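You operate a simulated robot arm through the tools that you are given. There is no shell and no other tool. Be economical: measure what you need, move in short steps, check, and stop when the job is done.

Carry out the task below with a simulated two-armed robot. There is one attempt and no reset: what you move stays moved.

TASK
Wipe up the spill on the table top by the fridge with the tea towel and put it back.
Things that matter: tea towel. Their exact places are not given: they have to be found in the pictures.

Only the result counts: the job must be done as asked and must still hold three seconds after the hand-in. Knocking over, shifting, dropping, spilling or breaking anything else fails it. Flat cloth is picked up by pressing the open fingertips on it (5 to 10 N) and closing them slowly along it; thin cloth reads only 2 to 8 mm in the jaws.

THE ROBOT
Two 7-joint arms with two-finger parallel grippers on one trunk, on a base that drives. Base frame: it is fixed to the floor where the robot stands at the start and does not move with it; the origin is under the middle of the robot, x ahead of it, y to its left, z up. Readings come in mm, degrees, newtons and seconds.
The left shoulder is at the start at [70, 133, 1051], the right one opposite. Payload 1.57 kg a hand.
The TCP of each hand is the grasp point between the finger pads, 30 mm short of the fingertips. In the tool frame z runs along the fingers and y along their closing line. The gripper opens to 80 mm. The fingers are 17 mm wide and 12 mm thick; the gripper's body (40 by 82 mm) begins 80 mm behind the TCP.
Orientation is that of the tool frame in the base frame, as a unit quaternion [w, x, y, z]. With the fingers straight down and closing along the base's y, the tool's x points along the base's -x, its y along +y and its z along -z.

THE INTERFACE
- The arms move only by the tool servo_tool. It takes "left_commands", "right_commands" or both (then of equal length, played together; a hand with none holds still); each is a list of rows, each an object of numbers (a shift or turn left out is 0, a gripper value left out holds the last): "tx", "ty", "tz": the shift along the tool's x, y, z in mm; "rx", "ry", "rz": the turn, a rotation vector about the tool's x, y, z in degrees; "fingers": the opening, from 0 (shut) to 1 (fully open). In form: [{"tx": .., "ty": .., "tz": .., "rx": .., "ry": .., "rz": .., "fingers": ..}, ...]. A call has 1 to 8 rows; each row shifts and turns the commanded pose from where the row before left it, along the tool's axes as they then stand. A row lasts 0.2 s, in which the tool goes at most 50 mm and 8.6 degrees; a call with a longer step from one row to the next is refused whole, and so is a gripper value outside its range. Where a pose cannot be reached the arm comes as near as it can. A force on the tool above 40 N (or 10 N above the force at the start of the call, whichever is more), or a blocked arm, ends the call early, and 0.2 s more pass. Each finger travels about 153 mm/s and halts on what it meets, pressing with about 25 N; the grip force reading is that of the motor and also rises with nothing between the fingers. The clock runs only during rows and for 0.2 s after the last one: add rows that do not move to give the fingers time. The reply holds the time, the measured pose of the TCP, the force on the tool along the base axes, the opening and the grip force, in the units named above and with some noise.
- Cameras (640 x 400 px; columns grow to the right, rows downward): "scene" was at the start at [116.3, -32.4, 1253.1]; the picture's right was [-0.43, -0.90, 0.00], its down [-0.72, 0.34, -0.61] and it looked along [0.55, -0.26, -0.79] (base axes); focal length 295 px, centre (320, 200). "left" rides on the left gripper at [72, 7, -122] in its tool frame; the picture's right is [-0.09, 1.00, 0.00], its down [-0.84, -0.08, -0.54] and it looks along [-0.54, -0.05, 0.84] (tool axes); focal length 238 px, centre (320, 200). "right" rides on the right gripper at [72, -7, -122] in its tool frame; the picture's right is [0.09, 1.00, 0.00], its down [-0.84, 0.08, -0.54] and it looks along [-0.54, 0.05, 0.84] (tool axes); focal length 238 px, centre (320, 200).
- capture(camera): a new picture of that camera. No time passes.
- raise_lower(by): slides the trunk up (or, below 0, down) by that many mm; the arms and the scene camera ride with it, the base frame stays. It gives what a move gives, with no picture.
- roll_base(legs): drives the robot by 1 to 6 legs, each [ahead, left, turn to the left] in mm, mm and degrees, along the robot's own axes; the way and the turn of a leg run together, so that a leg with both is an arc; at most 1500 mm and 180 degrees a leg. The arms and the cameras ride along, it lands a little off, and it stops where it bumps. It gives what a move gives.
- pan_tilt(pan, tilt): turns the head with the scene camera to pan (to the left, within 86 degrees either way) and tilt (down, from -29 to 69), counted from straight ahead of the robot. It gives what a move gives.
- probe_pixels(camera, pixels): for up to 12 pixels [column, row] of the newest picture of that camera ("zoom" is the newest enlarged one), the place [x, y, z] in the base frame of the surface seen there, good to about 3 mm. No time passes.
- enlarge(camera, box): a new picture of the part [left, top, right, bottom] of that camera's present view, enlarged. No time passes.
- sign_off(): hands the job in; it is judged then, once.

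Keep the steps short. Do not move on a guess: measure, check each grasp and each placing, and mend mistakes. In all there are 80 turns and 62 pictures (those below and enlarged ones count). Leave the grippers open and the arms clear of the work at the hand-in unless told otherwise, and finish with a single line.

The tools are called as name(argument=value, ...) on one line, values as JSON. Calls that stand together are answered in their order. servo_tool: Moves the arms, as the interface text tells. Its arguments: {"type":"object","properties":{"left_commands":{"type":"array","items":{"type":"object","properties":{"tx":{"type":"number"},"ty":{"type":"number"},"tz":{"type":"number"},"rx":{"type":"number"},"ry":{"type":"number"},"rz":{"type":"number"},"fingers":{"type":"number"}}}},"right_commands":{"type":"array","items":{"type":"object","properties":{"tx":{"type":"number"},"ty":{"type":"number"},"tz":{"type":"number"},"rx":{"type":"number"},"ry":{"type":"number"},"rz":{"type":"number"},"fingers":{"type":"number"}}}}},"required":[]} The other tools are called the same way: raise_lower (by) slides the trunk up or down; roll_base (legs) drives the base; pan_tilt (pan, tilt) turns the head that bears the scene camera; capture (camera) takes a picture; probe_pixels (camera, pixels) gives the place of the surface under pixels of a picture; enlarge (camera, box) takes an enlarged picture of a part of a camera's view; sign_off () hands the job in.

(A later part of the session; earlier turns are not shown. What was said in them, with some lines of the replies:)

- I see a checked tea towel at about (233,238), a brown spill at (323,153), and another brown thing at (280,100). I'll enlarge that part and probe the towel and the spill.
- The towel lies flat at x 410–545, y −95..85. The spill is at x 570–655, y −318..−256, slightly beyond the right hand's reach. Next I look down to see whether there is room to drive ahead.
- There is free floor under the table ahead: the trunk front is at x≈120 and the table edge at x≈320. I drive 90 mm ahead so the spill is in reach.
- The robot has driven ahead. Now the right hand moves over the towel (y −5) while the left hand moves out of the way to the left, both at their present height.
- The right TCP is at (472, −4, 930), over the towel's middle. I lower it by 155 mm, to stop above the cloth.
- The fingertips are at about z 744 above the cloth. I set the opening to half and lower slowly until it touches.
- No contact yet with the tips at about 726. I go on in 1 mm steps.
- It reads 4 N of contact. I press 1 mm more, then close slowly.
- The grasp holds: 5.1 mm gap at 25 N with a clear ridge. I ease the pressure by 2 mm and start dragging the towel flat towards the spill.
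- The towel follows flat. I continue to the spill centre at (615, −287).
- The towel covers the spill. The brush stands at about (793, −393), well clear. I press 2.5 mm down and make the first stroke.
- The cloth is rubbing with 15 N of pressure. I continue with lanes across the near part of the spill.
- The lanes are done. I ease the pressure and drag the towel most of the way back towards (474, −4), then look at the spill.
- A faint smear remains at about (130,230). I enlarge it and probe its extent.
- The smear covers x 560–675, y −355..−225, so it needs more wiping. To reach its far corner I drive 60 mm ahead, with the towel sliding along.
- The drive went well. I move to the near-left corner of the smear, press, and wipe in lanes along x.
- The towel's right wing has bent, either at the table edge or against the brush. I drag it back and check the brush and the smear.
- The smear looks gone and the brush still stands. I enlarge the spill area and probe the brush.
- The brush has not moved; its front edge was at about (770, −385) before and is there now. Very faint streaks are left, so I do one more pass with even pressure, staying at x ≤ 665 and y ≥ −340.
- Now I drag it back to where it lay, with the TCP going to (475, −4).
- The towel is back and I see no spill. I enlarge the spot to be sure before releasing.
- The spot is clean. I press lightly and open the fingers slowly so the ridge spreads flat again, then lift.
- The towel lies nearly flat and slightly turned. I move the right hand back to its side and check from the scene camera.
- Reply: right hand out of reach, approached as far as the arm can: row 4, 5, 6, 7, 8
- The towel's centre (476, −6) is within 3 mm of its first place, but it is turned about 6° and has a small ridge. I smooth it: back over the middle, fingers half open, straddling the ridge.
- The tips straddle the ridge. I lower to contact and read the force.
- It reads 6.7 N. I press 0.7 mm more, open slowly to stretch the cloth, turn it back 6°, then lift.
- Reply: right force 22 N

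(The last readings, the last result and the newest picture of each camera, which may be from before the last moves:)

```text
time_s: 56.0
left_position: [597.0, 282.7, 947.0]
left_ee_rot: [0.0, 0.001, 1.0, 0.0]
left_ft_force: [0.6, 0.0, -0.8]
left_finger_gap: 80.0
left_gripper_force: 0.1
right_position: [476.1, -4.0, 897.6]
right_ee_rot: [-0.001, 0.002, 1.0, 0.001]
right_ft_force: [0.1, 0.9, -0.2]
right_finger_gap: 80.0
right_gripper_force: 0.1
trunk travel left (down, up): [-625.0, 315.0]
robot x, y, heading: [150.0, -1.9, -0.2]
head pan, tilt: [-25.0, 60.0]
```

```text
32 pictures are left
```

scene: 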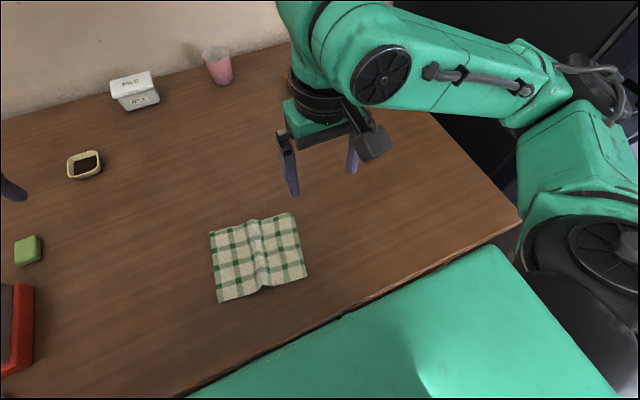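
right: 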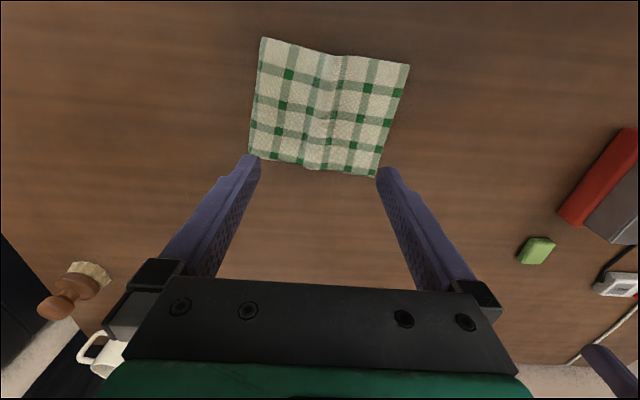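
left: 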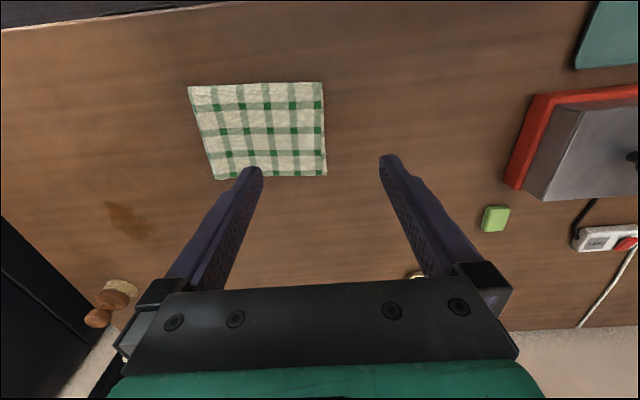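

The towel is flatter and straight again. I move the right hand up and aside, drive back 150 mm, and take a last look.

servo_tool(right_commands=[{"ty": -43, "tz": -2}, {"ty": -43}, {"ty": -40}])

roll_base(legs=[[-150, 0, 0]])

capture(camera="scene")

```text
time_s: 56.8
left_position: [596.0, 282.9, 947.5]
left_ee_rot: [0.0, 0.0, 1.0, 0.0]
left_ft_force: [-1.1, 0.2, 0.5]
left_finger_gap: 80.0
left_gripper_force: 0.1
right_position: [474.4, -119.4, 900.3]
right_ee_rot: [0.003, -0.018, 1.0, -0.01]
right_ft_force: [0.1, 0.3, -0.7]
right_finger_gap: 80.1
right_gripper_force: 0.1
right hand out of reach, approached as far as the arm can: row 3
trunk travel left (down, up): [-625.0, 315.0]
robot x, y, heading: [151.0, -0.9, -0.2]
head pan, tilt: [-25.0, 60.0]
```

```text
time_s: 58.2
left_position: [446.9, 283.1, 947.5]
left_ee_rot: [0.001, 0.0, 1.0, 0.0]
left_ft_force: [0.7, -0.2, 0.3]
left_finger_gap: 79.8
left_gripper_force: 0.1
right_position: [326.6, -117.8, 900.3]
right_ee_rot: [0.002, -0.018, 1.0, -0.011]
right_ft_force: [-0.5, -1.0, -0.3]
right_finger_gap: 80.0
right_gripper_force: 0.1
trunk travel left (down, up): [-625.0, 315.0]
robot x, y, heading: [-1.2, -0.2, 0.1]
head pan, tilt: [-25.0, 60.0]
```

```text
31 pictures are left
```

scene: 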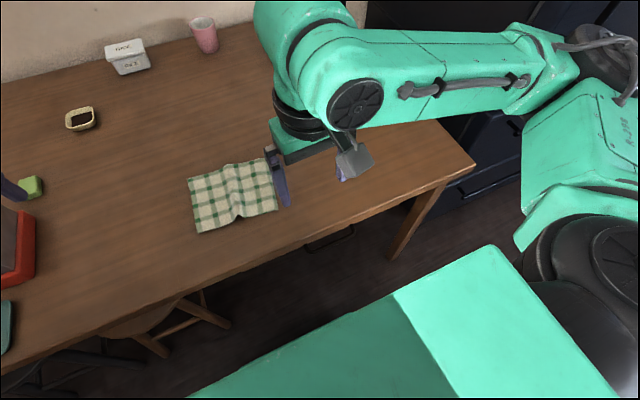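

The towel is in place. I take the right hand back to near its starting pose so the view is clear.

servo_tool(right_commands=[{"tx": -15, "ty": -20, "tz": -4}, {"tx": -15, "ty": -28, "tz": -4}, {"tx": -15, "ty": -30, "tz": -4}, {"tx": -10, "ty": -30, "tz": -4}, {"ty": -30, "tz": -4}, {"ty": -30, "tz": -4}, {"ty": -30, "tz": -4}, {"ty": -30}])

capture(camera="scene")

enlarge(camera="scene", box=[180, 20, 420, 250])

```text
time_s: 60.0
left_position: [446.7, 282.5, 946.0]
left_ee_rot: [0.001, 0.0, 1.0, 0.002]
left_ft_force: [-0.6, -0.2, 0.5]
left_finger_gap: 80.0
left_gripper_force: 0.0
right_position: [390.1, -344.8, 933.6]
right_ee_rot: [0.003, -0.019, 1.0, -0.01]
right_ft_force: [0.3, 0.5, -0.7]
right_finger_gap: 79.8
right_gripper_force: 0.1
trunk travel left (down, up): [-625.0, 315.0]
robot x, y, heading: [3.7, 0.6, 0.1]
head pan, tilt: [-25.0, 60.0]
```

```text
30 pictures are left
```

scene: 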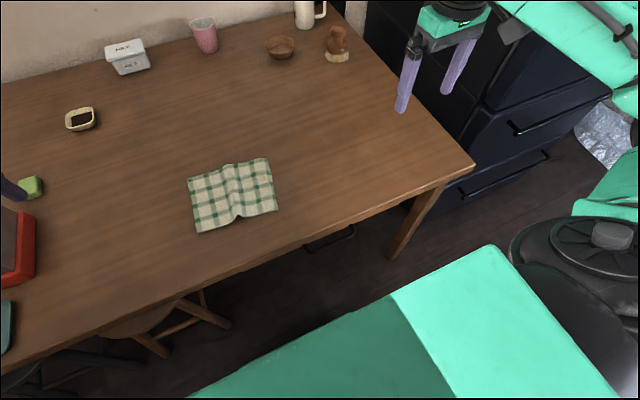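

```text
1.74 times, centred on (300, 135) of scene
```

zoom: 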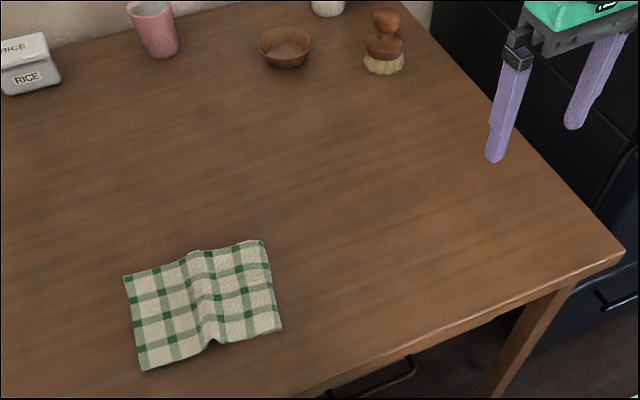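

The spill is gone, the towel is back, everything else stands where it was, and the grippers are open and clear. I hand the job in.

sign_off()

```text
The job is handed in.
```

The spill by the fridge is wiped up and the tea towel is back in its place, lying nearly flat with a slight ridge; nothing else on the table was moved.
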